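You operate a simulated robot arm through the tools that you are given. There is no shell and no other tool.

You run a simulated robot arm. Do the job below in one go: nothing can be reset, and whatever is moved stays where it is left.

JOB
Top up the bath with water from the jug.
Fine: up to the blue line; jug back on the wooden rack; lid shut at the end; the bath stays off. Set down upright: jug with green handle.

It is judged by the outcome, as a careful person would: the job done as asked, and still so three seconds after it is handed in. It fails if anything else is knocked over, pushed out of place, dropped, spilled or broken. A push-on lid holds only when it is set on centred and level and pressed home; a screw cap is set on level and turned clockwise until tight.

ROBOT AND FRAMES
A 6-joint arm with a fingered hand, fixed in place. Base frame: the origin is at the foot of the arm, x ahead of it, y to its left, z up. Units: mm, rad, N and s.
With the tool pointing down near the work surface it reaches from about 340 to 740 mm from the base axis. Its first joint turns from -2.007 to 2.007 rad. Payload 4 kg.
The tool frame sits at the grasp point between the pads (the TCP): z along the fingers, y along the line on which they close. The tips reach 26 mm beyond it. The gripper opens to 132 mm. The gripper's body begins 73 mm behind the TCP. The gripper is a hand of 4 fingers: y runs from the thumb to the fingers, the wrist lies at [0, 0, -239] in the tool frame, and closing takes about 1.5 s.
Orientation is told as [roll, pitch, yaw] about the base's x, y, z axes, in that order, counted from this pose: with the fingers straight down and closing along the base's y, the tool's x points along the base's -x, its y along +y and its z along -z.

CONTROLS
- The arm moves only by the tool jog_arm. Its argument "increments" is a list of rows, each an object (a shift or turn left out is 0, a gripper value left out holds the last) with "slide": the shift along the tool's x, y, z in mm, a list of three; "dr": the turn, a rotation vector about the tool's x, y, z in rad, a list of three; "hand": the closure, from 0 (fully open) to 1 (shut). In form: [{"slide": [tx, ty, tz], "dr": [rx, ry, rz], "hand": hand}, ...]. A call has 1 to 20 rows; each row shifts and turns the commanded pose from where the row before left it, along the tool's axes as they then stand. A row lasts 0.2 s, in which the tool goes at most 50 mm and 0.15 rad; a call with a longer step from one row to the next is refused whole, and so is a gripper value outside its range. Where a pose cannot be reached the arm comes as near as it can. A force on the tool above 40 N (or 10 N above the force at the start of the call, whichever is more), or a blocked arm, ends the call early, and 0.2 s more pass. Each finger travels about 153 mm/s and halts on what it meets, pressing with about 24 N; the grip force reading is that of the motor and also rises with nothing between the fingers. The clock runs only during rows and for 0.2 s after the last one: add rows that do not move to give the fingers time. The reply holds the time, the measured pose of the TCP, the force on the tool along the base axes, the opening and the grip force, in the units named above and with some noise, with the torque about the TCP (base axes, N m) and any sound that the robot's microphone picked up.
- Cameras (640 x 400 px; columns grow to the right, rows downward): "scene" is fixed at [50.2, 650.6, 1740]; the picture's right is [-0.75, -0.66, 0.00], its down [-0.50, 0.57, -0.65] and it looks along [0.43, -0.49, -0.76] (base axes); focal length 233 px, centre (320, 200). "wrist" rides on the gripper at [68, 2, -97] in the tool frame; the picture's right is [-0.02, 1.00, 0.00], its down [-0.82, -0.02, -0.58] and it looks along [-0.58, -0.01, 0.82] (tool axes); focal length 270 px, centre (320, 200). There is no depth. A picture from a camera that has moved, and an enlarged one, comes with that camera's place and axes in the base frame and with its lens.
- camera(camera): a new picture of that camera. It takes no simulated time.
- slide_trunk(by): slides the trunk up (or, below 0, down) by that many mm; the arm rides with it, the base frame stays. It gives what a move gives, with no picture.
- set_grasp(shape): the hand has 4 fingers and takes this shape, open, in about a second: jaw (thumb against the fingers, like two jaws); tri (thumb and two fingers); tip (a fingertip pinch); poke (one finger out to press); point (the index stretched); flat (the hand flat); cup (the hand cupped); fist (a fist). The gripper value then closes the fingers along that shape, each until it touches; the sizes above hold for jaw. It gives what a move gives, with no picture.
- zoom(camera, box): a new picture of the part [left, top, right, bottom] of that camera's present view, enlarged. It takes no simulated time.
- sign_off(): hands the job in; it is judged then, once.

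Nothing tells you positions but the pictures and the camera data. Unless the task says otherwise, let go and move clear before handing in.

The tools are called after "Request:" as a command line: name --argument value ..., lists and objects as JSON in quotes. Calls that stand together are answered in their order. jog_arm: Moves the arm, as the interface text tells. Its arguments: {"type":"object","properties":{"increments":{"type":"array","items":{"type":"object","properties":{"slide":{"type":"array","items":{"type":"number"}},"dr":{"type":"array","items":{"type":"number"}},"hand":{"type":"number"}}}}},"required":["increments"]} The other tools are called the same way: slide_trunk (by) slides the trunk up or down; set_grasp (shape) gives the hand a shape; camera (camera) takes a picture; zoom (camera, box) takes an enlarged picture of a part of a camera's view; sign_off () hands the job in.

At the start:

```text
time: 0.0
tcp_pos: [293.4, 160.8, 1459.2]
orientation: [0.001, 0.002, 0.0]
wrist_force: [0.3, -0.3, -0.3]
ft_torque: [0.01, -0.03, 0.0]
grip_width: 132.0
finger_force: 0.0
shape: jaw
trunk travel left (down, up): [-925.0, 65.0]
```

scene: 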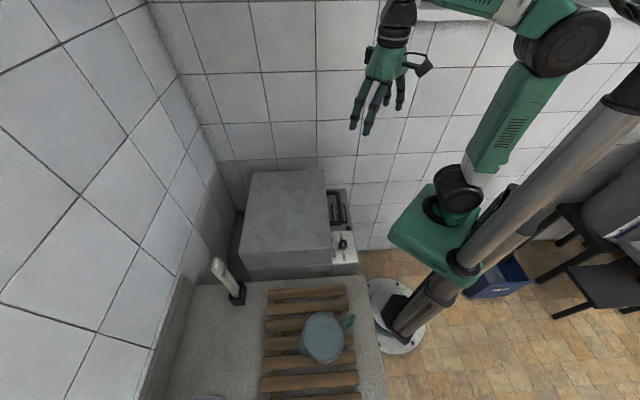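
wrist: 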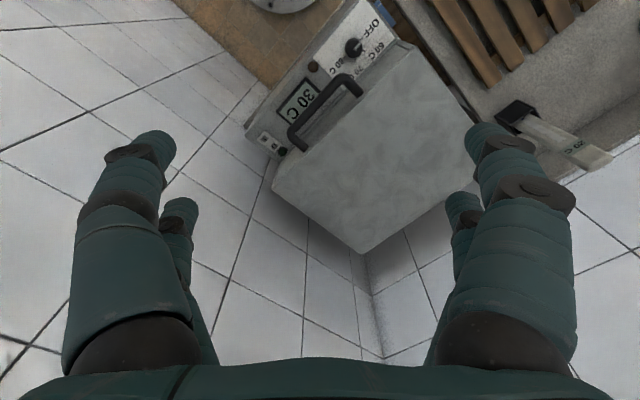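

I see a water bath with a lid and handle, a wooden rack with a jug on it, and a thermometer-like item. I'll look closer before moving.

Request:
zoom --camera "scene" --box '[220, 150, 380, 280]'

Request:
zoom --camera "scene" --box '[160, 250, 400, 400]'

Request:
zoom --camera "wrist" --box '[230, 0, 640, 260]'

```text
3.08 times, centred on (300, 215) of scene
camera zoom: at [50.2, 650.6, 1740.0], right [-0.75, -0.66, 0.0], down [-0.5, 0.57, -0.65], along [0.43, -0.49, -0.76], focal length 717 px, centre (382, 154)
```

zoom: 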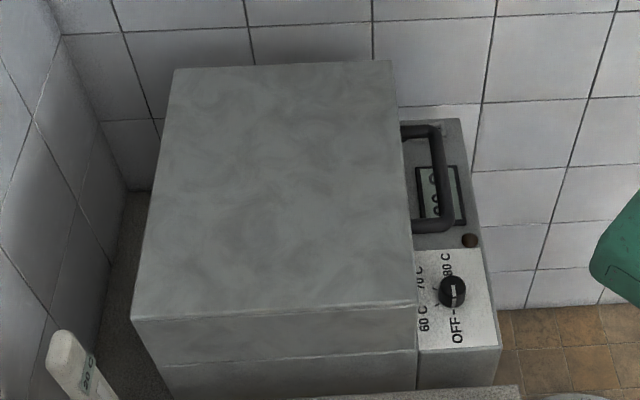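

```text
2.67 times, centred on (280, 325) of scene
camera zoom: at [50.2, 650.6, 1740.0], right [-0.75, -0.66, 0.0], down [-0.5, 0.57, -0.65], along [0.43, -0.49, -0.76], focal length 621 px, centre (427, -133)
```

zoom: 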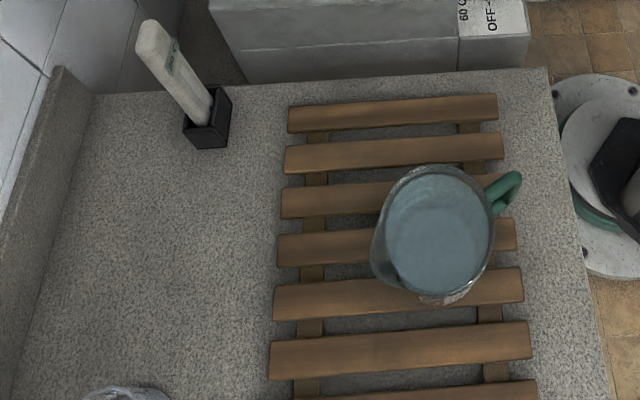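

```text
1.54 times, centred on (435, 130) of wrist
camera zoom: at [225.2, 161.8, 1554.4], right [0.02, 1.0, 0.0], down [0.82, -0.02, 0.58], along [0.58, -0.01, -0.82], focal length 416 px, centre (143, 308)
```

zoom: 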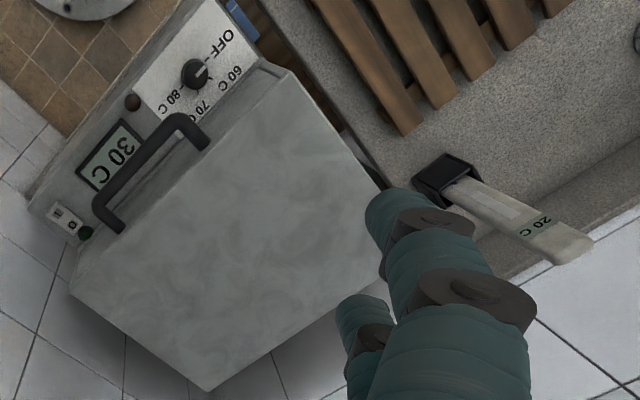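

The bath sits at about 45° with its lid top near z≈1025. The lid corners are roughly (566,41), (283,323), (506,548) and (787,268), and the handle is on the front edge nearest the robot. The rack top is near z≈884 with the jug near (140,535), so I'll bring the wrist camera over the jug to measure it.

Request:
slide_trunk --by -150

Request:
jog_arm --increments '[{"slide": [0, 0, 0], "dr": [0, 0, -0.143]}, {"dr": [0, 0, -0.143]}, {"dr": [0, 0, -0.143]}, {"dr": [0, 0, -0.143]}, {"dr": [0, 0, -0.143]}, {"dr": [0, 0, -0.143]}, {"dr": [0, 0, -0.143]}, {"dr": [0, 0, -0.143]}, {"dr": [0, 0, -0.143]}, {"dr": [0, 0, -0.143]}, {"dr": [0, 0, -0.141]}, {"slide": [-40, -28, 0]}, {"slide": [-40, -28, 0]}, {"slide": [-40, -28, 0]}, {"slide": [-40, -28, 0]}, {"slide": [-40, -28, 0]}, {"slide": [-40, -28, 0]}, {"slide": [0, -28, 0]}]'

Request:
camera --camera "wrist"

Request:
camera --camera "scene"

```text
time: 1.8
tcp_pos: [292.4, 161.0, 1308.5]
orientation: [0.0, 0.001, 0.001]
wrist_force: [-0.1, -0.9, -0.3]
ft_torque: [-0.02, 0.02, 0.02]
grip_width: 131.8
finger_force: 0.0
shape: jaw
trunk travel left (down, up): [-775.0, 215.0]
```

```text
time: 5.5
tcp_pos: [455.1, 367.6, 1261.3]
orientation: [0.0, -0.002, 1.571]
wrist_force: [0.3, 0.6, -0.2]
ft_torque: [-0.05, 0.02, 0.01]
grip_width: 132.0
finger_force: 0.0
shape: jaw
out of reach, approached as far as the arm can: row 16, 17, 18
trunk travel left (down, up): [-775.0, 215.0]
```

```text
taken
camera wrist: at [453.1, 298.5, 1357.6], right [-1.0, 0.03, 0.0], down [0.02, 0.81, 0.58], along [0.02, 0.58, -0.81], focal length 270 px, centre (320, 200)
```

wrist: 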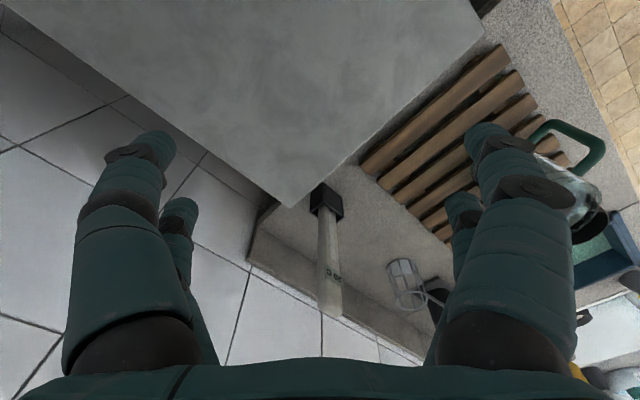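

```text
taken
```

scene: 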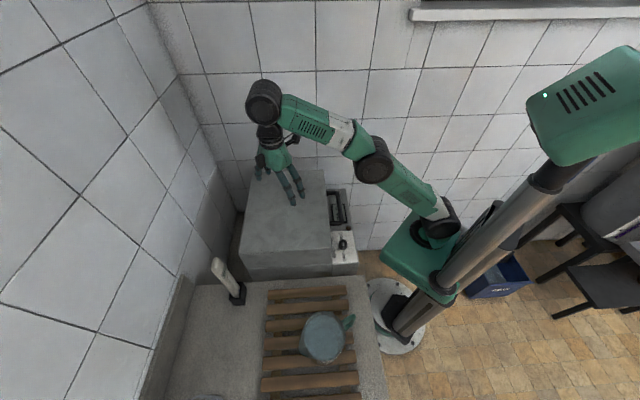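

I had the tool's y sign reversed, so the hand went over the bath and nothing was touched. I'll move it back toward the jug.

Request:
jog_arm --increments '[{"slide": [0, 45, 0]}, {"slide": [0, 45, 0]}, {"slide": [0, 45, 0]}, {"slide": [0, 45, 0]}, {"slide": [0, 45, 0]}, {"slide": [0, 45, 0]}, {"slide": [0, 45, 0]}, {"slide": [0, 30, 0]}]'

Request:
camera --camera "wrist"

```text
time: 7.3
tcp_pos: [107.8, 370.0, 1259.2]
orientation: [0.001, -0.001, 1.572]
wrist_force: [0.6, -0.9, -0.8]
ft_torque: [0.01, -0.02, 0.0]
grip_width: 132.0
finger_force: 0.0
shape: jaw
trunk travel left (down, up): [-775.0, 215.0]
```

```text
taken
camera wrist: at [106.9, 300.0, 1355.3], right [-1.0, 0.03, 0.0], down [0.02, 0.82, 0.58], along [0.02, 0.58, -0.82], focal length 270 px, centre (320, 200)
```

wrist: 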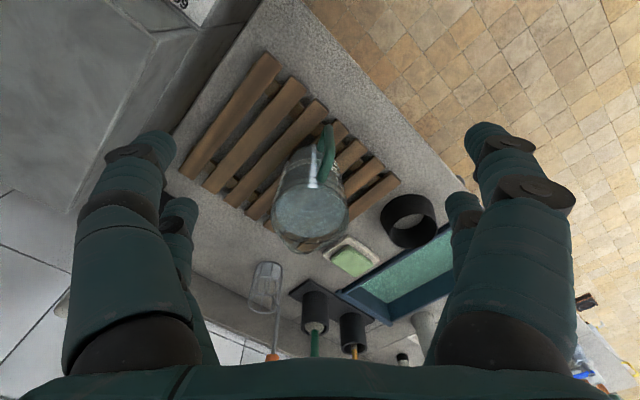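

Request:
zoom --camera "wrist" --box '[220, 90, 460, 260]'

Request:
zoom --camera "scene" --box '[270, 290, 390, 380]'

Request:
zoom --camera "scene" --box '[230, 160, 370, 280]'

```text
2.35 times, centred on (340, 175) of wrist
camera zoom: at [106.9, 300.0, 1355.3], right [-1.0, 0.03, 0.0], down [0.02, 0.82, 0.58], along [0.02, 0.58, -0.82], focal length 636 px, centre (273, 259)
```

zoom: 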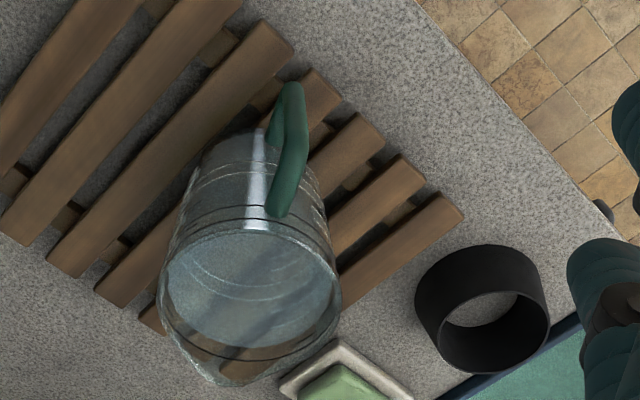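

```text
4.44 times, centred on (330, 335) of scene
camera zoom: at [50.2, 650.6, 1740.0], right [-0.75, -0.66, 0.0], down [-0.5, 0.57, -0.65], along [0.43, -0.49, -0.76], focal length 1035 px, centre (276, -400)
```

zoom: 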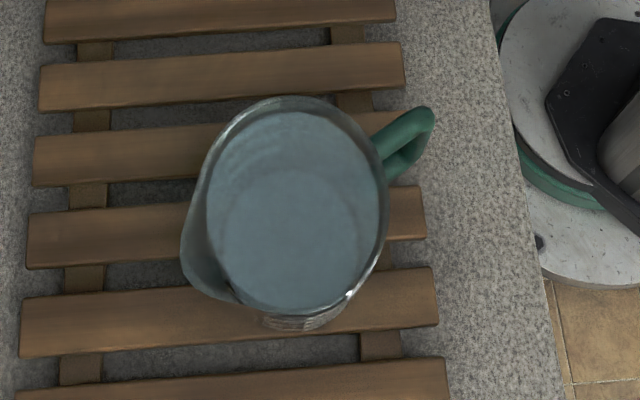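

```text
3.33 times, centred on (300, 220) of scene
camera zoom: at [50.2, 650.6, 1740.0], right [-0.75, -0.66, 0.0], down [-0.5, 0.57, -0.65], along [0.43, -0.49, -0.76], focal length 776 px, centre (387, 133)
```

zoom: 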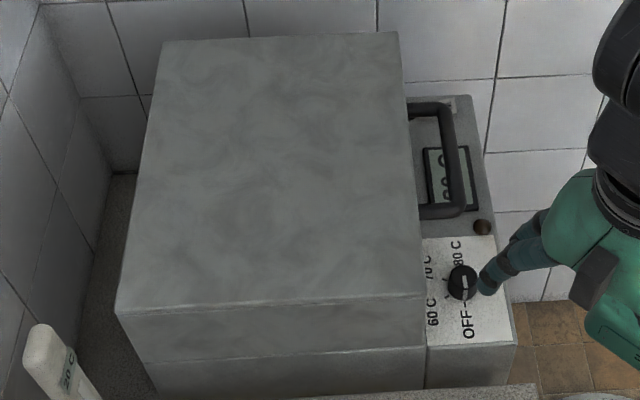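

The jug's rim centre is near (129,548) at z≈1042. Its handle faces the robot and its spout faces away. Next I'll look at the bath from above, at the back edge and gap, to see how the lid is mounted.

Request:
jog_arm --increments '[{"dr": [0, 0, 0.131], "slide": [0, 0, -15]}, {"dr": [0, 0, 0.131], "slide": [0, 0, -15]}, {"dr": [0, 0, 0.131], "slide": [0, 0, -15]}, {"dr": [0, 0, 0.131], "slide": [0, 0, -15]}, {"dr": [0, 0, 0.131], "slide": [0, 0, -15]}, {"dr": [0, 0, 0.131], "slide": [0, 0, -15]}, {"slide": [-22.4, -36.6, 0]}, {"slide": [-22.4, -36.6, 0]}, {"slide": [-22.4, -36.6, 0]}, {"slide": [-22.4, -36.6, 0]}, {"slide": [-22.4, -36.6, 0]}, {"slide": [-22.4, -36.6, 0]}, {"slide": [-22.4, -36.6, 0]}]'

Request:
camera --camera "wrist"

```text
time: 10.2
tcp_pos: [396.9, 290.3, 1334.8]
orientation: [0.0, -0.003, 0.785]
wrist_force: [-0.4, 0.1, -0.3]
ft_torque: [0.01, 0.02, 0.0]
grip_width: 131.9
finger_force: 0.1
shape: jaw
out of reach, approached as far as the arm can: row 12, 13
trunk travel left (down, up): [-775.0, 215.0]
```

```text
taken
camera wrist: at [347.5, 242.6, 1430.6], right [-0.69, 0.72, 0.0], down [0.59, 0.56, 0.58], along [0.42, 0.4, -0.81], focal length 270 px, centre (320, 200)
```

wrist: 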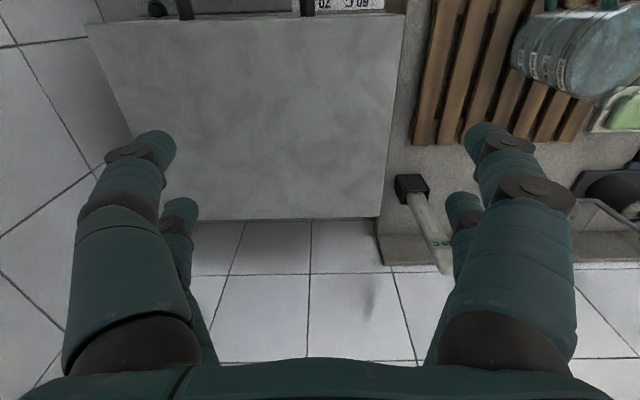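

Request:
zoom --camera "wrist" --box '[180, 150, 460, 325]'

Request:
zoom --camera "wrist" --box '[80, 0, 440, 140]'

```text
2.29 times, centred on (320, 238) of wrist
camera zoom: at [347.5, 242.6, 1430.6], right [-0.69, 0.72, 0.0], down [0.59, 0.56, 0.58], along [0.42, 0.4, -0.81], focal length 618 px, centre (320, 114)
```

zoom: 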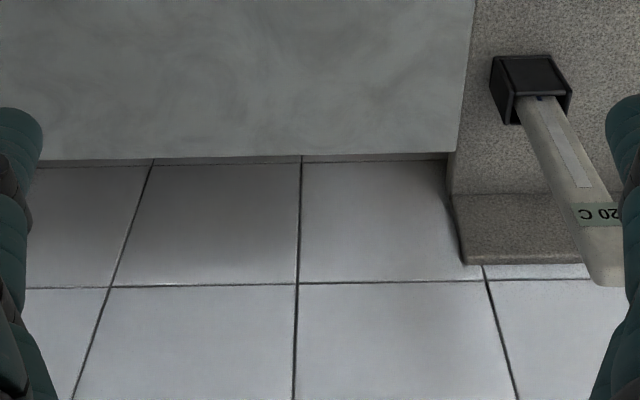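

```text
1.78 times, centred on (260, 70) of wrist
camera zoom: at [347.5, 242.6, 1430.6], right [-0.69, 0.72, 0.0], down [0.59, 0.56, 0.58], along [0.42, 0.4, -0.81], focal length 480 px, centre (427, 431)
```

zoom: 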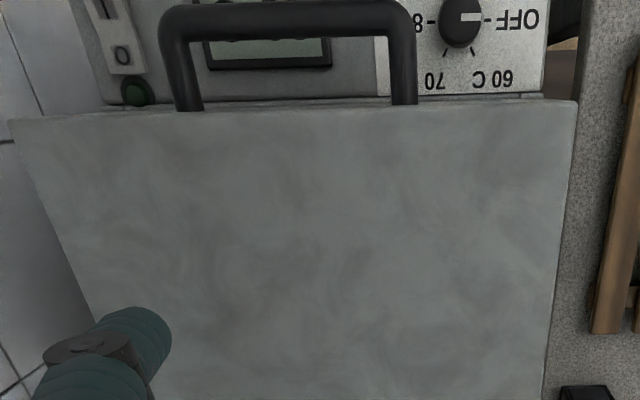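

The lid looks hinged at the back, about 100 mm off the wall. The knob points at OFF, so I'll stay clear of it and the rocker. Next I'll go above the lid's handle bar, near (388,147) at z≈1000, to measure it closely.

Request:
jog_arm --increments '[{"dr": [0, 0, 0.143]}, {"dr": [0, 0, 0.143]}, {"dr": [0, 0, 0.143]}, {"dr": [0, 0, 0.143]}, {"dr": [0, 0, 0.143]}, {"dr": [0, 0, 0.143]}, {"dr": [0, 0, 0.143]}, {"dr": [0, 0, 0.143]}, {"dr": [0, 0, 0.143]}, {"dr": [0, 0, 0.143]}, {"dr": [0, 0, 0.141]}, {"slide": [-24, -27, 0]}, {"slide": [-24, -27, 0]}, {"slide": [-24, -27, 0]}, {"slide": [-24, -27, 0]}, {"slide": [0, 0, 45]}, {"slide": [0, 0, 45]}, {"slide": [0, 0, 45]}, {"slide": [0, 0, 45]}]'

Request:
camera --camera "wrist"

Request:
camera --camera "scene"

```text
time: 14.2
tcp_pos: [388.3, 150.6, 1154.0]
orientation: [0.001, 0.002, -0.786]
wrist_force: [-0.1, -0.4, -0.5]
ft_torque: [0.02, 0.01, 0.01]
grip_width: 131.8
finger_force: 0.1
shape: jaw
trunk travel left (down, up): [-775.0, 215.0]
```

```text
taken
camera wrist: at [340.0, 199.1, 1250.7], right [0.73, 0.69, 0.0], down [0.56, -0.59, 0.58], along [0.4, -0.42, -0.82], focal length 270 px, centre (320, 200)
```

wrist: 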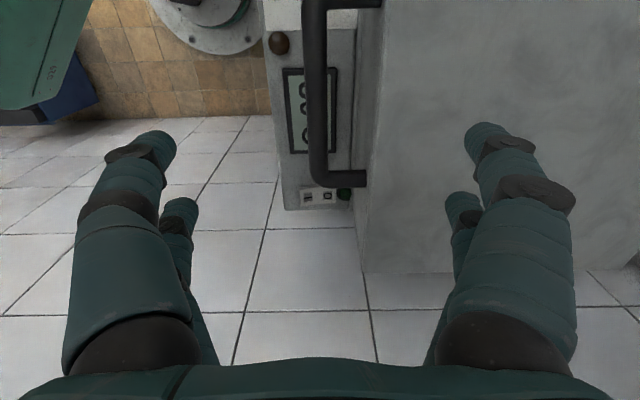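

```text
taken
```

scene: 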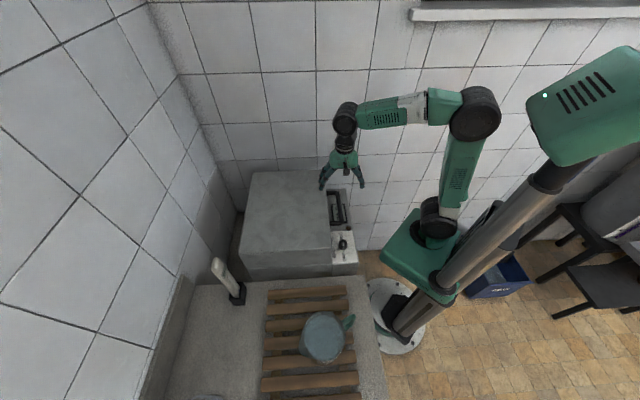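

The bar is about 20 mm thick, centred near (387,147) at z≈1002. I'll tilt the tool 30° forward and start down over it with the hand open.

Request:
jog_arm --increments '[{"dr": [-0.131, 0, 0]}, {"dr": [-0.131, 0, 0]}, {"dr": [-0.131, 0, 0]}, {"dr": [-0.131, 0, 0]}, {"slide": [0, -10, 16.2]}, {"slide": [0, -10, 16.2]}, {"slide": [0, -10, 16.2]}, {"slide": [0, -10, 16.2]}]'

Request:
camera --camera "wrist"

Request:
zoom --camera "scene" --box '[230, 120, 430, 270]'

```text
time: 15.9
tcp_pos: [385.5, 144.9, 1079.9]
orientation: [0.525, 0.001, -0.786]
wrist_force: [0.1, -0.3, 0.9]
ft_torque: [0.02, 0.04, 0.03]
grip_width: 131.9
finger_force: 0.0
shape: jaw
trunk travel left (down, up): [-775.0, 215.0]
```

```text
taken
camera wrist: at [304.3, 159.9, 1163.4], right [0.63, 0.59, 0.5], down [0.36, -0.79, 0.49], along [0.69, -0.13, -0.71], focal length 270 px, centre (320, 200)
```

wrist: 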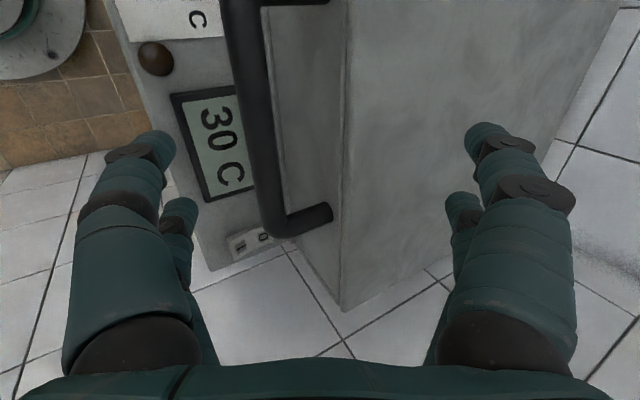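

```text
2.67 times, centred on (330, 195) of scene
camera zoom: at [50.2, 650.6, 1740.0], right [-0.75, -0.66, 0.0], down [-0.5, 0.57, -0.65], along [0.43, -0.49, -0.76], focal length 621 px, centre (293, 213)
```

zoom: 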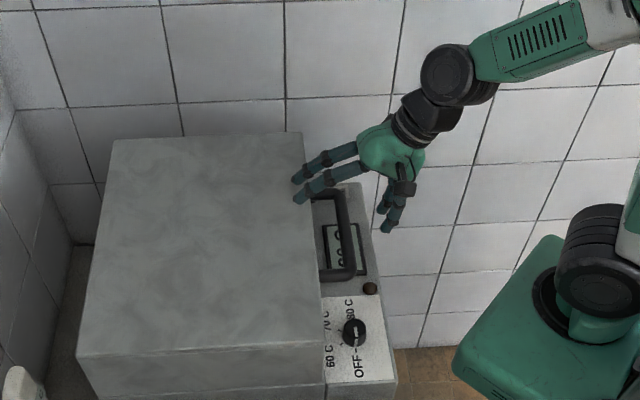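

Request:
jog_arm --increments '[{"slide": [0, -7.8, 13.5]}, {"slide": [0, -7.8, 13.5]}, {"slide": [0, -7.8, 13.5]}, {"slide": [0, -7.8, 13.5]}, {"slide": [0, -7.8, 13.5]}]'

Request:
camera --camera "wrist"

Request:
zoom --camera "scene" --box '[280, 150, 380, 230]'

```text
time: 17.1
tcp_pos: [385.5, 142.8, 1005.0]
orientation: [0.532, -0.001, -0.788]
wrist_force: [-13.8, -13.6, 24.8]
ft_torque: [1.68, -1.65, -0.01]
grip_width: 131.9
finger_force: 0.1
shape: jaw
trunk travel left (down, up): [-775.0, 215.0]
```

```text
taken
camera wrist: at [303.4, 158.0, 1088.2], right [0.63, 0.59, 0.51], down [0.36, -0.8, 0.49], along [0.69, -0.13, -0.71], focal length 270 px, centre (320, 200)
```

wrist: 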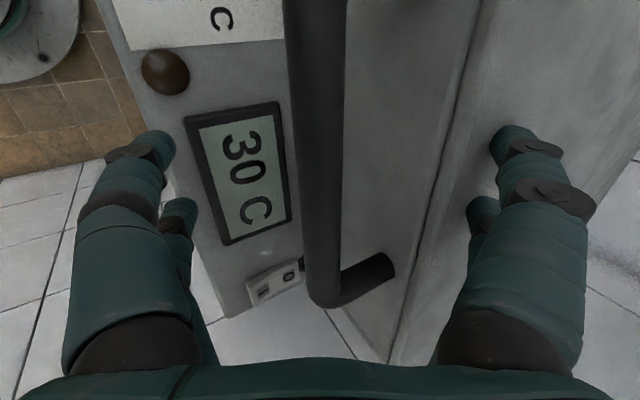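

```text
5.00 times, centred on (330, 190) of scene
camera zoom: at [50.2, 650.6, 1740.0], right [-0.75, -0.66, 0.0], down [-0.5, 0.57, -0.65], along [0.43, -0.49, -0.76], focal length 1165 px, centre (270, 250)
```

zoom: 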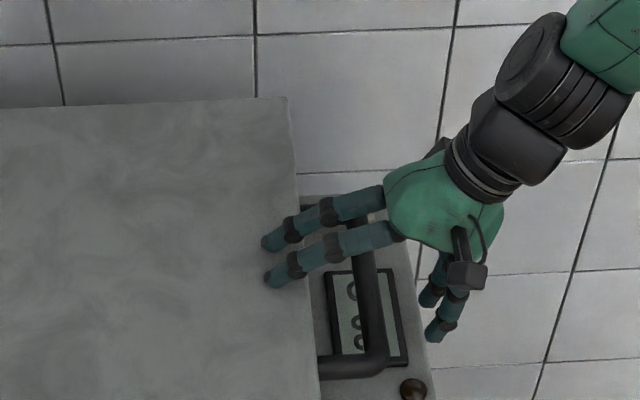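

The open fingers touched the lid top lightly because the hand was too wide. I'll back off along the tool axis, pre-close, and go in again.

Request:
jog_arm --increments '[{"slide": [0, 2, -15]}, {"slide": [0, 0, -20]}, {"slide": [0, 0, -20]}, {"hand": 0.55}, {"hand": 0.55}, {"hand": 0.55}, {"hand": 0.55}]'

Request:
camera --camera "wrist"

```text
time: 18.8
tcp_pos: [368.7, 127.5, 1049.0]
orientation: [0.523, -0.001, -0.786]
wrist_force: [0.0, -0.3, -0.8]
ft_torque: [-0.02, -0.01, 0.02]
grip_width: 59.9
finger_force: 0.1
shape: jaw
trunk travel left (down, up): [-775.0, 215.0]
```

```text
taken
camera wrist: at [287.4, 142.1, 1132.9], right [0.63, 0.59, 0.5], down [0.36, -0.79, 0.49], along [0.69, -0.13, -0.71], focal length 270 px, centre (320, 200)
```

wrist: 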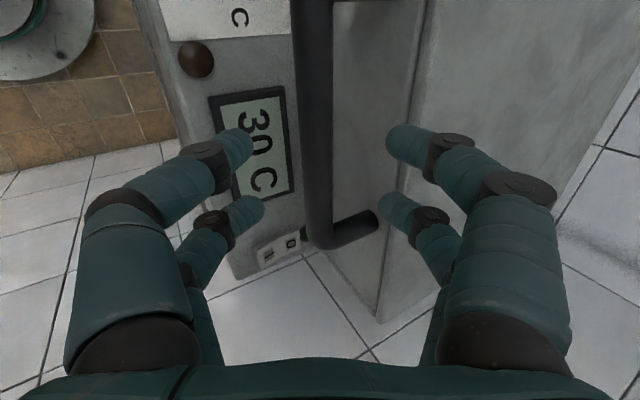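

Request:
jog_arm --increments '[{"slide": [0, 0, 18]}, {"slide": [0, 0, 18]}, {"slide": [0, 0, 18]}]'

Request:
camera --camera "wrist"

Request:
zoom --camera "scene" --box '[280, 150, 380, 230]'

```text
time: 19.6
tcp_pos: [386.7, 145.7, 1000.5]
orientation: [0.524, 0.0, -0.787]
wrist_force: [-2.0, -4.0, -0.2]
ft_torque: [0.08, -0.08, -0.05]
grip_width: 58.1
finger_force: 0.1
shape: jaw
trunk travel left (down, up): [-775.0, 215.0]
```

```text
taken
camera wrist: at [304.6, 160.5, 1085.8], right [0.63, 0.59, 0.5], down [0.36, -0.79, 0.49], along [0.69, -0.13, -0.71], focal length 270 px, centre (320, 200)
```

wrist: 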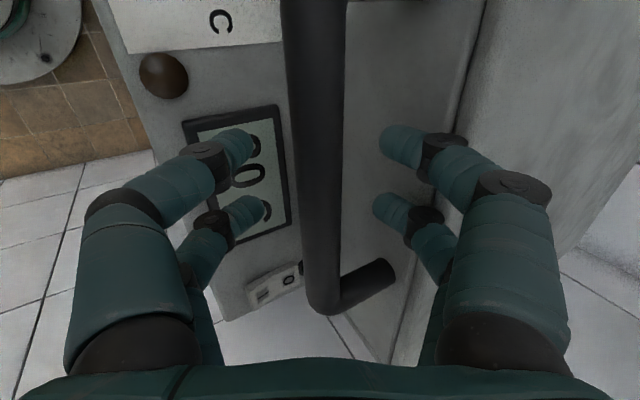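

```text
5.00 times, centred on (330, 190) of scene
camera zoom: at [50.2, 650.6, 1740.0], right [-0.75, -0.66, 0.0], down [-0.5, 0.57, -0.65], along [0.43, -0.49, -0.76], focal length 1165 px, centre (270, 250)
```

zoom: 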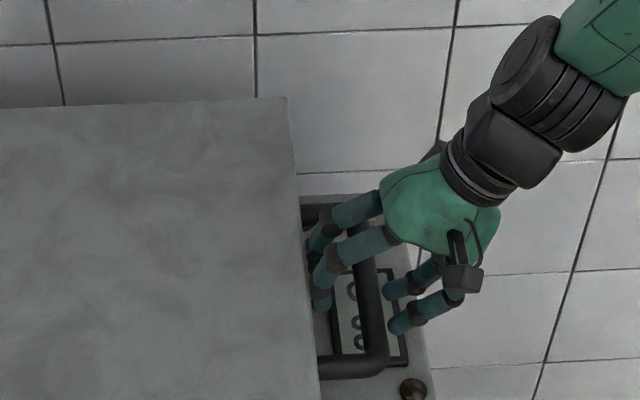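

Request:
jog_arm --increments '[{"hand": 1.0}, {"hand": 1.0}, {"hand": 1.0}, {"hand": 1.0}, {"hand": 1.0}]'

Request:
camera --camera "wrist"

```text
time: 20.8
tcp_pos: [386.5, 146.1, 1002.9]
orientation: [0.525, 0.0, -0.785]
wrist_force: [-7.8, -6.1, -5.2]
ft_torque: [-0.06, 0.0, 0.12]
grip_width: 0.4
finger_force: 23.7
shape: jaw
trunk travel left (down, up): [-775.0, 215.0]
```

```text
taken
camera wrist: at [304.7, 160.7, 1086.3], right [0.63, 0.59, 0.5], down [0.36, -0.79, 0.49], along [0.69, -0.13, -0.71], focal length 270 px, centre (320, 200)
```

wrist: 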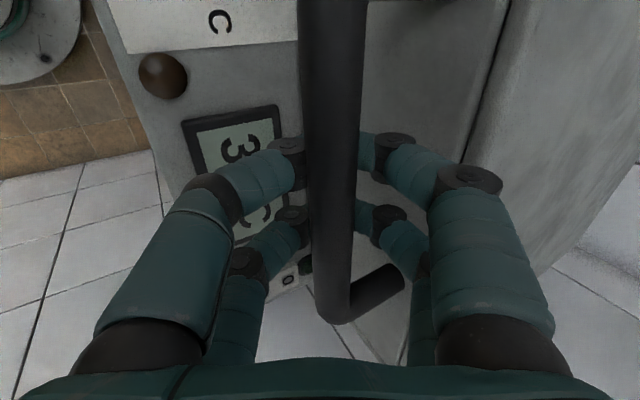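

The fingers have closed under the bar and caged it, which works well as a hook that lets it rotate. I'll lift a little first and check the force and motion.

Request:
jog_arm --increments '[{"slide": [0, 5.5, -5.5]}, {"slide": [0, 5.5, -5.5]}, {"slide": [0, 5.5, -5.5]}, {"slide": [0, 5.5, -5.5]}, {"slide": [0, 5.5, -5.5]}, {"slide": [0, 5.5, -5.5]}, {"slide": [0, 5.5, -5.5]}, {"slide": [0, 5.5, -5.5]}]'

Request:
camera --camera "scene"

Request:
camera --camera "wrist"

```text
time: 22.6
tcp_pos: [399.2, 158.5, 1062.9]
orientation: [0.524, 0.0, -0.784]
wrist_force: [-0.3, 2.2, -9.0]
ft_torque: [-0.13, 0.0, 0.02]
grip_width: 0.0
finger_force: 23.8
shape: jaw
trunk travel left (down, up): [-775.0, 215.0]
```

```text
taken
```

scene: 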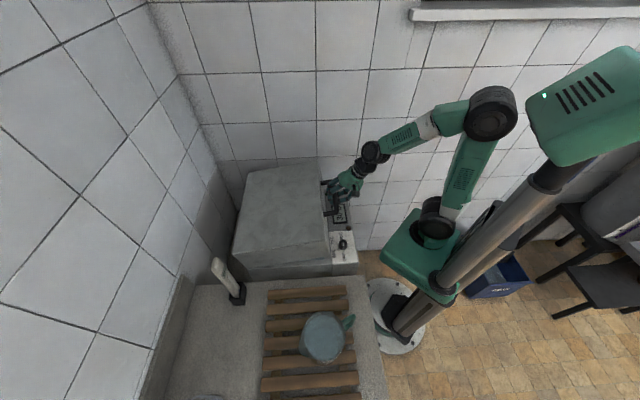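

```text
taken
camera wrist: at [317.8, 173.2, 1147.3], right [0.63, 0.59, 0.5], down [0.36, -0.79, 0.49], along [0.69, -0.13, -0.71], focal length 270 px, centre (320, 200)
```

wrist: 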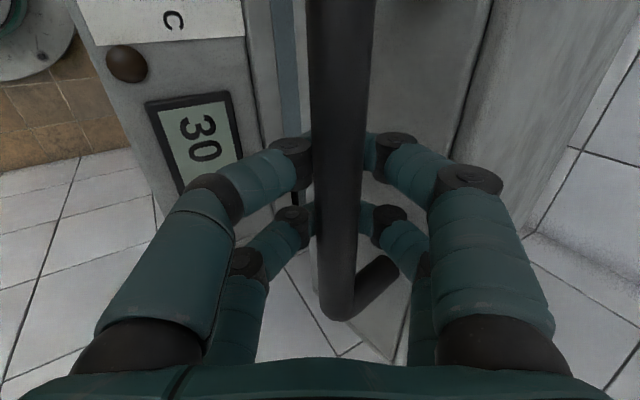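

The lid hinges open with only about 9 N. I'll continue along the arc.

Request:
zoom --camera "scene" --box '[210, 140, 390, 280]'

Request:
slide_trunk --by 20

```text
2.86 times, centred on (300, 210) of scene
camera zoom: at [50.2, 650.6, 1740.0], right [-0.75, -0.66, 0.0], down [-0.5, 0.57, -0.65], along [0.43, -0.49, -0.76], focal length 666 px, centre (377, 171)
```

zoom: 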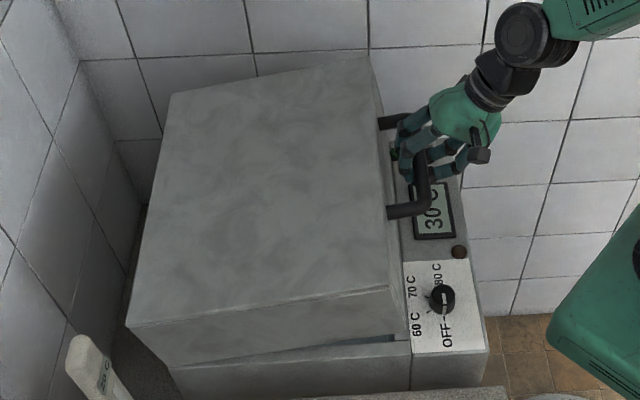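

```text
time: 23.3
tcp_pos: [402.6, 162.7, 1082.4]
orientation: [0.522, 0.0, -0.785]
wrist_force: [17.2, 19.6, -18.4]
ft_torque: [-0.13, 0.23, 0.09]
grip_width: 0.0
finger_force: 23.9
shape: jaw
trunk travel left (down, up): [-795.0, 195.0]
stopped: the force on the tool passed its limit at 41 N (the readings are from after the stop); the commanded pose is now the measured one
```

Request:
jog_arm --increments '[{"slide": [0, 11.2, -2.4]}, {"slide": [0, 11.2, -2.4]}, {"slide": [0, 8.9, -4.6]}, {"slide": [0, 8.9, -4.6]}, {"slide": [0, 9.1, -4.2]}, {"slide": [0, 9.1, -4.2]}, {"slide": [0, 9.35, -3.65]}, {"slide": [0, 9.35, -3.65]}, {"slide": [0, 9.5, -3.15]}, {"slide": [0, 9.5, -3.15]}, {"slide": [0, 9.7, -2.65]}, {"slide": [0, 9.7, -2.65]}]'

Request:
camera --camera "scene"

```text
time: 25.9
tcp_pos: [455.3, 215.0, 1178.0]
orientation: [0.525, -0.001, -0.785]
wrist_force: [-4.7, -2.7, -3.9]
ft_torque: [-0.03, 0.0, 0.04]
grip_width: 0.0
finger_force: 23.9
shape: jaw
trunk travel left (down, up): [-795.0, 195.0]
```

```text
taken
```

scene: 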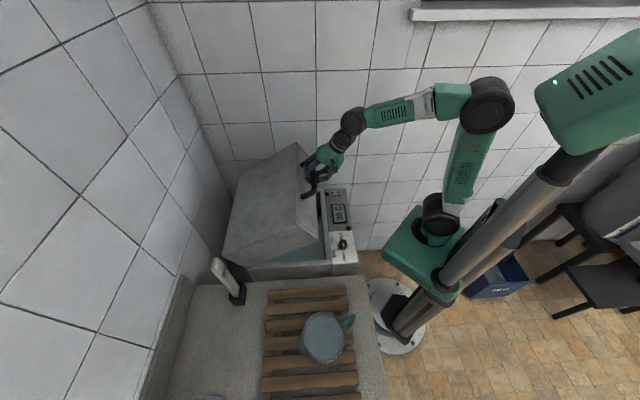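

Request:
jog_arm --increments '[{"slide": [0, 9.75, -2.2]}, {"slide": [0, 9.75, -2.2]}, {"slide": [0, 9.9, -1.6]}, {"slide": [0, 9.9, -1.6]}, {"slide": [0, 9.95, -1.15]}, {"slide": [0, 9.95, -1.15]}, {"slide": [0, 10, -0.65]}, {"slide": [0, 10, -0.65]}, {"slide": [0, 10.05, -0.1]}, {"slide": [0, 10.05, -0.1]}, {"slide": [0, 10, 0.45]}, {"slide": [0, 10, 0.45]}]'

Request:
camera --camera "scene"

Request:
camera --camera "wrist"

```text
time: 28.5
tcp_pos: [524.8, 283.8, 1245.7]
orientation: [0.528, -0.001, -0.785]
wrist_force: [-2.4, -2.7, -2.7]
ft_torque: [0.01, -0.03, 0.06]
grip_width: 0.0
finger_force: 24.0
shape: jaw
trunk travel left (down, up): [-795.0, 195.0]
```

```text
taken
```

scene: 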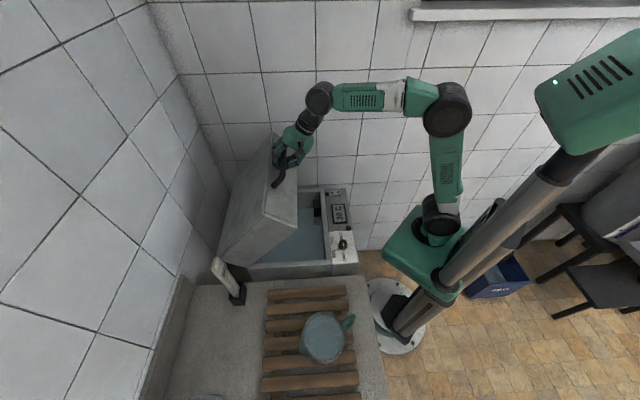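

```text
taken
camera wrist: at [443.6, 297.6, 1330.3], right [0.63, 0.59, 0.5], down [0.36, -0.8, 0.49], along [0.69, -0.13, -0.71], focal length 270 px, centre (320, 200)
```

wrist: 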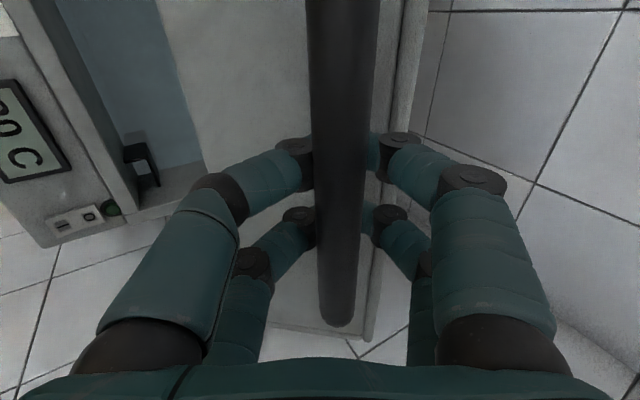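

The lid is open about 48° and nearly weightless. I'll continue toward upright and watch for a stop.

Request:
jog_arm --increments '[{"slide": [0, 10, 0.95]}, {"slide": [0, 10, 0.95]}, {"slide": [0, 9.9, 1.5]}, {"slide": [0, 9.9, 1.5]}, {"slide": [0, 9.85, 2]}, {"slide": [0, 9.85, 2]}, {"slide": [0, 9.7, 2.5]}, {"slide": [0, 9.7, 2.5]}, {"slide": [0, 9.6, 3]}, {"slide": [0, 9.6, 3]}]'

Request:
camera --camera "scene"

Request:
camera --camera "wrist"

```text
time: 30.7
tcp_pos: [593.2, 352.1, 1278.3]
orientation: [0.526, -0.001, -0.784]
wrist_force: [-1.6, -2.0, -2.0]
ft_torque: [-0.01, -0.06, -0.01]
grip_width: 0.1
finger_force: 23.6
shape: jaw
trunk travel left (down, up): [-795.0, 195.0]
```

```text
taken
```

scene: 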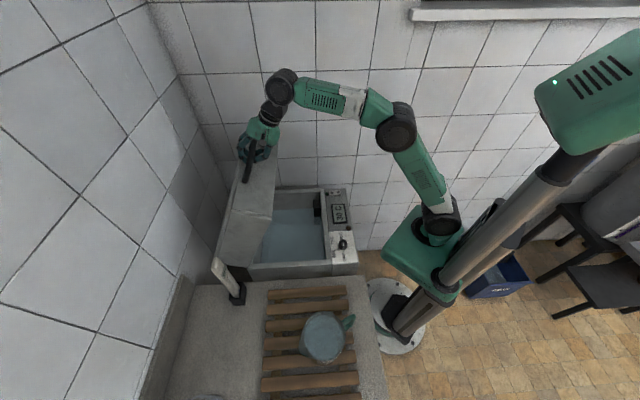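

```text
taken
camera wrist: at [511.0, 366.0, 1362.0], right [0.63, 0.59, 0.5], down [0.36, -0.79, 0.49], along [0.69, -0.13, -0.71], focal length 270 px, centre (320, 200)
```

wrist: 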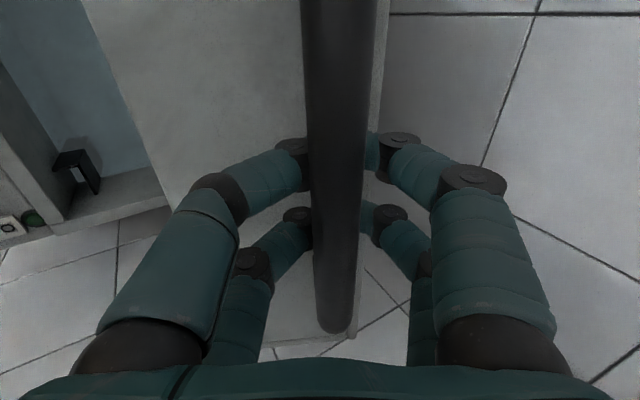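

Request:
jog_arm --increments '[{"slide": [0, 9.4, 3.5]}, {"slide": [0, 9.4, 3.5]}, {"slide": [0, 9.2, 4]}, {"slide": [0, 9.2, 4]}, {"slide": [0, 9, 4.5]}, {"slide": [0, 9, 4.5]}, {"slide": [0, 8.7, 5]}, {"slide": [0, 8.7, 5]}]'

Request:
camera --camera "scene"

Request:
camera --camera "wrist"

```text
time: 32.5
tcp_pos: [625.0, 384.6, 1282.7]
orientation: [0.524, -0.002, -0.786]
wrist_force: [0.1, -0.6, -1.7]
ft_torque: [0.03, -0.06, 0.01]
grip_width: 0.0
finger_force: 23.7
shape: jaw
out of reach, approached as far as the arm can: row 5, 6, 7, 8
trunk travel left (down, up): [-795.0, 195.0]
```

```text
taken
```

scene: 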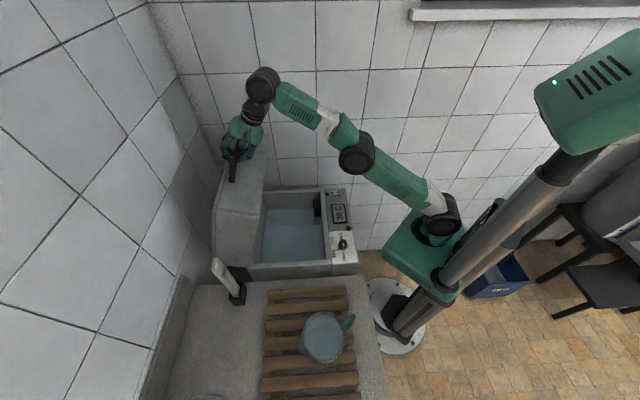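

```text
taken
camera wrist: at [544.1, 399.1, 1366.5], right [0.63, 0.59, 0.5], down [0.36, -0.79, 0.49], along [0.69, -0.13, -0.71], focal length 270 px, centre (320, 200)
```

wrist: 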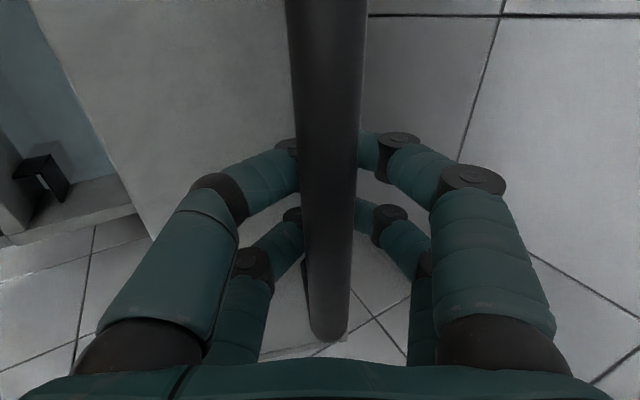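

The lid is about 71° open, roughly at its balance point, and the arm has run out of reach. I'll flatten the tool angle to regain reach and push on to the stop.

Request:
jog_arm --increments '[{"dr": [-0.117, 0, 0]}, {"dr": [-0.117, 0, 0]}, {"dr": [-0.117, 0, 0]}, {"slide": [0, 6, 8]}, {"slide": [0, 6, 8]}, {"slide": [0, 6, 8]}, {"slide": [0, 6, 8]}]'

Request:
camera --camera "wrist"

Request:
zoom --camera "scene" --box '[190, 60, 370, 280]'

```text
time: 32.9
tcp_pos: [631.3, 390.2, 1290.8]
orientation: [0.586, -0.006, -0.784]
wrist_force: [-0.2, 2.0, -19.8]
ft_torque: [0.02, -0.36, -0.08]
grip_width: 0.1
finger_force: 24.0
shape: jaw
trunk travel left (down, up): [-795.0, 195.0]
stopped in row 1: the force on the tool passed its limit at 83 N (the readings are from after the stop); the commanded pose is now the measured one
```

```text
taken
camera wrist: at [546.6, 400.8, 1369.8], right [0.6, 0.58, 0.55], down [0.34, -0.81, 0.48], along [0.72, -0.1, -0.68], focal length 270 px, centre (320, 200)
```

wrist: 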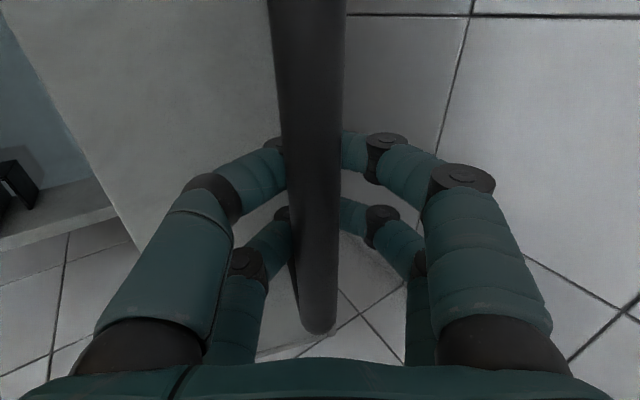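

```text
1.82 times, centred on (280, 170) of scene
camera zoom: at [50.2, 650.6, 1740.0], right [-0.75, -0.66, 0.0], down [-0.5, 0.57, -0.65], along [0.43, -0.49, -0.76], focal length 424 px, centre (393, 254)
```

zoom: 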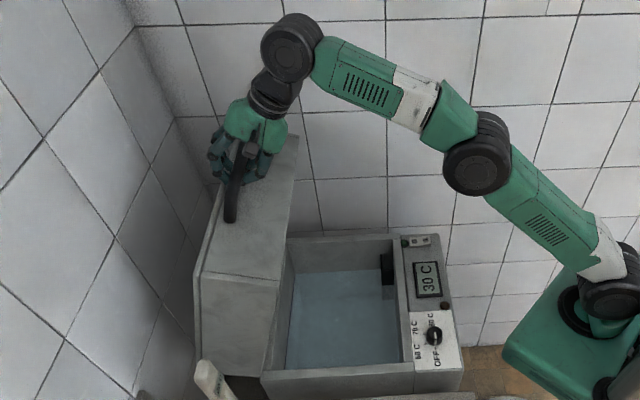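

Request:
jog_arm --increments '[{"slide": [0, -3, 5]}, {"dr": [-0.07, 0, 0]}, {"dr": [-0.07, 0, 0]}, {"dr": [-0.07, 0, 0]}, {"dr": [-0.07, 0, 0]}]'

```text
time: 34.0
tcp_pos: [631.6, 390.0, 1291.4]
orientation: [0.882, -0.009, -0.786]
wrist_force: [0.9, 0.6, -3.9]
ft_torque: [-0.06, -0.11, -0.06]
grip_width: 0.1
finger_force: 23.9
shape: jaw
trunk travel left (down, up): [-795.0, 195.0]
```

Request:
jog_arm --increments '[{"slide": [0, 4.3, 6.8]}, {"slide": [0, 4.3, 6.8]}, {"slide": [0, 4.3, 6.8]}, {"slide": [0, 4.2, 6.9]}, {"slide": [0, 4.2, 6.9]}]'

Request:
zoom --camera "scene" --box '[190, 60, 370, 280]'

```text
time: 35.2
tcp_pos: [657.8, 417.1, 1285.3]
orientation: [0.879, -0.01, -0.783]
wrist_force: [-1.5, -2.5, -0.7]
ft_torque: [0.09, -0.01, -0.04]
grip_width: 0.2
finger_force: 23.7
shape: jaw
trunk travel left (down, up): [-795.0, 195.0]
```

```text
1.82 times, centred on (280, 170) of scene
camera zoom: at [50.2, 650.6, 1740.0], right [-0.75, -0.66, 0.0], down [-0.5, 0.57, -0.65], along [0.43, -0.49, -0.76], focal length 424 px, centre (393, 254)
```

zoom: 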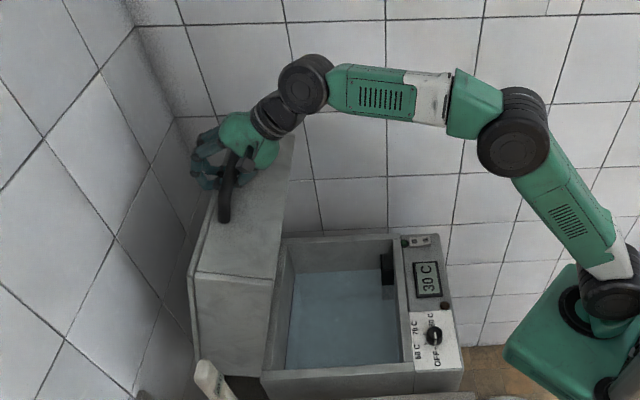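

Request:
jog_arm --increments '[{"slide": [0, 4.2, 6.9]}, {"slide": [0, 4.1, 7]}, {"slide": [0, 4.1, 7]}, {"slide": [0, 4, 7]}, {"slide": [0, 4, 7]}]'

Request:
zoom --camera "scene" --box '[190, 60, 370, 280]'

```text
time: 36.5
tcp_pos: [685.6, 445.6, 1278.5]
orientation: [0.88, -0.009, -0.783]
wrist_force: [-1.5, -1.7, -1.2]
ft_torque: [0.09, -0.07, -0.04]
grip_width: 0.0
finger_force: 24.3
shape: jaw
trunk travel left (down, up): [-795.0, 195.0]
```

```text
1.82 times, centred on (280, 170) of scene
camera zoom: at [50.2, 650.6, 1740.0], right [-0.75, -0.66, 0.0], down [-0.5, 0.57, -0.65], along [0.43, -0.49, -0.76], focal length 424 px, centre (393, 254)
```

zoom: 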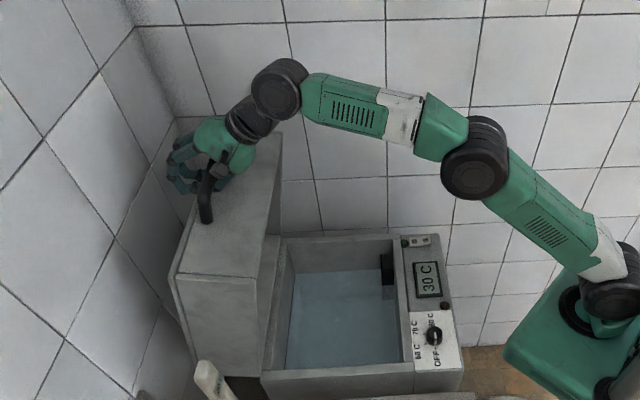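

Request:
jog_arm --increments '[{"slide": [0, 3.6, 7]}, {"slide": [0, 3.5, 7]}, {"slide": [0, 3.4, 7]}, {"slide": [0, 3.3, 7]}]'

Request:
zoom --camera "scene" --box '[190, 60, 370, 280]'

Request:
camera --camera "wrist"

```text
time: 37.5
tcp_pos: [701.1, 460.2, 1271.4]
orientation: [0.888, -0.01, -0.782]
wrist_force: [2.5, 1.2, 13.9]
ft_torque: [-0.18, -0.04, 0.01]
grip_width: 0.2
finger_force: 24.0
shape: jaw
out of reach, approached as far as the arm can: row 3, 4
trunk travel left (down, up): [-795.0, 195.0]
```

```text
1.82 times, centred on (280, 170) of scene
camera zoom: at [50.2, 650.6, 1740.0], right [-0.75, -0.66, 0.0], down [-0.5, 0.57, -0.65], along [0.43, -0.49, -0.76], focal length 424 px, centre (393, 254)
```

zoom: 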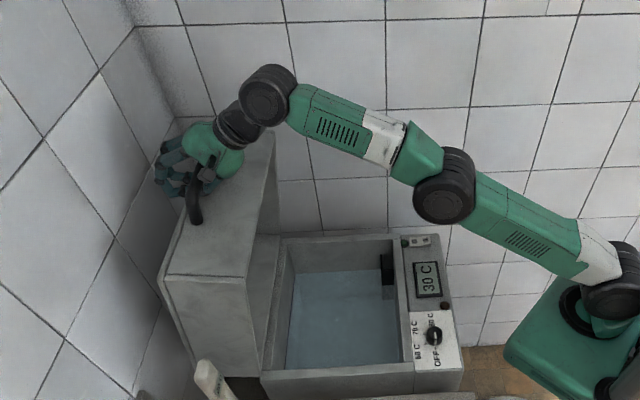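

```text
taken
camera wrist: at [599.9, 456.5, 1332.4], right [0.46, 0.44, 0.78], down [0.25, -0.9, 0.36], along [0.85, 0.03, -0.52], focal length 270 px, centre (320, 200)
```

wrist: 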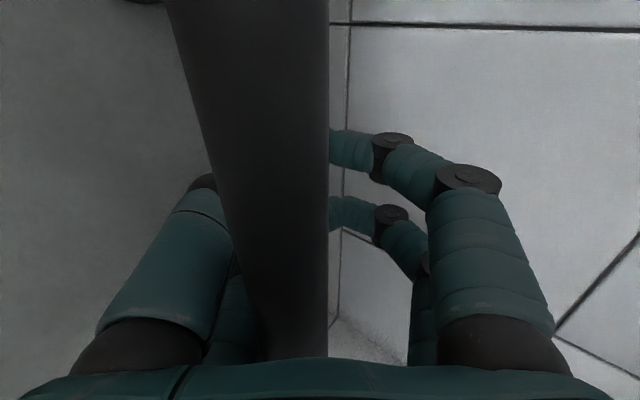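

The lid is about 86° open, past its balance point. I'll loosen the fingers while keeping the bar loosely caged, to see whether the lid stays by itself.

Request:
jog_arm --increments '[{"hand": 0.75}, {"hand": 0.6}, {"hand": 0.5}, {"hand": 0.5}]'

Request:
camera --camera "wrist"

Request:
zoom --camera "scene" --box '[190, 60, 370, 280]'

```text
time: 38.1
tcp_pos: [699.3, 461.2, 1289.1]
orientation: [0.925, -0.016, -0.783]
wrist_force: [6.2, 5.3, 33.5]
ft_torque: [-0.23, 0.0, -0.1]
grip_width: 48.4
finger_force: 0.0
shape: jaw
trunk travel left (down, up): [-795.0, 195.0]
stopped in row 3: the force on the tool passed its limit at 44 N (the readings are from after the stop); the commanded pose is now the measured one
```

```text
taken
camera wrist: at [596.3, 455.1, 1347.1], right [0.43, 0.42, 0.8], down [0.24, -0.91, 0.34], along [0.87, 0.04, -0.49], focal length 270 px, centre (320, 200)
```

wrist: 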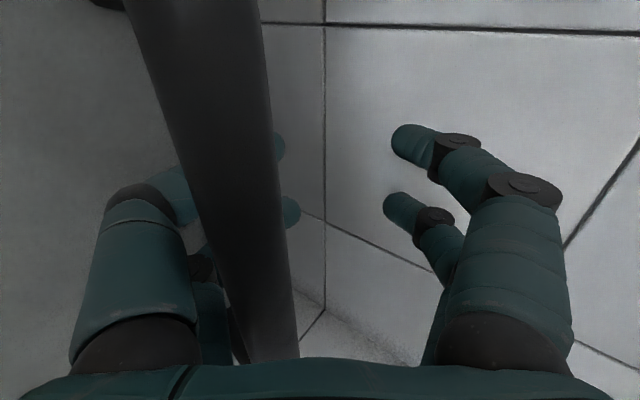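

```text
1.82 times, centred on (280, 170) of scene
camera zoom: at [50.2, 650.6, 1740.0], right [-0.75, -0.66, 0.0], down [-0.5, 0.57, -0.65], along [0.43, -0.49, -0.76], focal length 424 px, centre (393, 254)
```

zoom: 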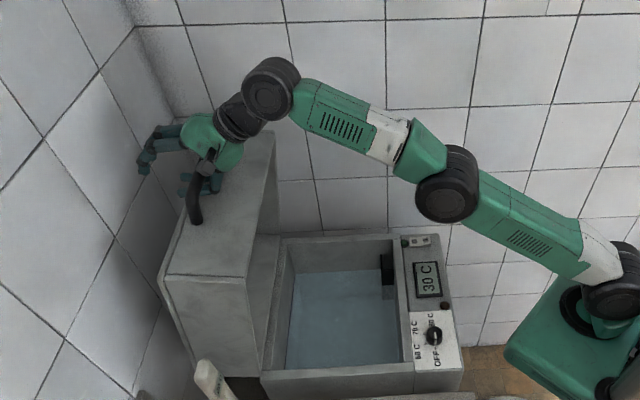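

Request:
jog_arm --increments '[{"slide": [0, 0, -8]}, {"slide": [0, 0, -8]}, {"slide": [0, 0, -8]}]'

Request:
camera --camera "wrist"

Request:
zoom --camera "scene" --box '[190, 60, 370, 280]'

```text
time: 38.9
tcp_pos: [687.0, 448.9, 1293.1]
orientation: [0.905, -0.012, -0.784]
wrist_force: [3.7, 5.6, 21.7]
ft_torque: [0.0, 0.03, -0.08]
grip_width: 50.3
finger_force: 0.0
shape: jaw
trunk travel left (down, up): [-795.0, 195.0]
```

```text
taken
camera wrist: at [585.3, 443.6, 1352.8], right [0.45, 0.43, 0.79], down [0.25, -0.9, 0.35], along [0.86, 0.04, -0.51], focal length 270 px, centre (320, 200)
```

wrist: 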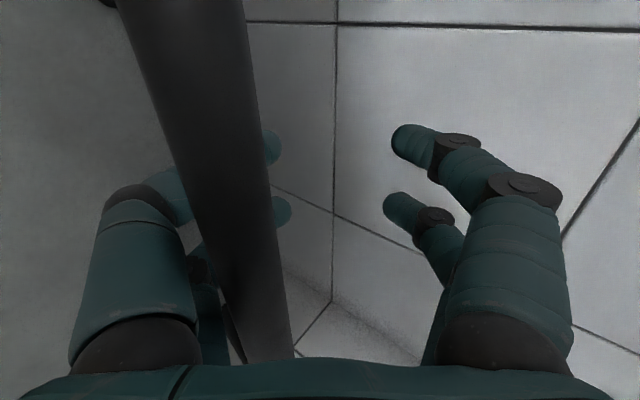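

```text
1.82 times, centred on (280, 170) of scene
camera zoom: at [50.2, 650.6, 1740.0], right [-0.75, -0.66, 0.0], down [-0.5, 0.57, -0.65], along [0.43, -0.49, -0.76], focal length 424 px, centre (393, 254)
```

zoom: 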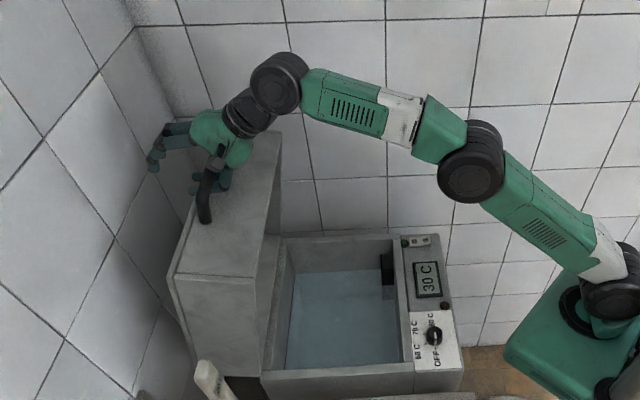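

The thumb tip hooks the bar, so retreating here drags the lid along. Friction holds the lid, so I'll regrip, bring it back to about 70°, the balance angle, and steepen the tool there so both fingers can open clear.

Request:
jog_arm --increments '[{"slide": [0, -3.9, 3.1], "hand": 0.7}, {"slide": [0, -3.9, 3.1], "hand": 0.85}, {"slide": [0, -2, 1.5], "hand": 1.0}, {"hand": 1.0}, {"hand": 1.0}]'

```text
time: 40.1
tcp_pos: [686.4, 446.6, 1279.9]
orientation: [0.904, -0.013, -0.782]
wrist_force: [-1.1, 0.2, 17.1]
ft_torque: [-0.16, 0.0, -0.1]
grip_width: 3.7
finger_force: 24.1
shape: jaw
trunk travel left (down, up): [-795.0, 195.0]
```

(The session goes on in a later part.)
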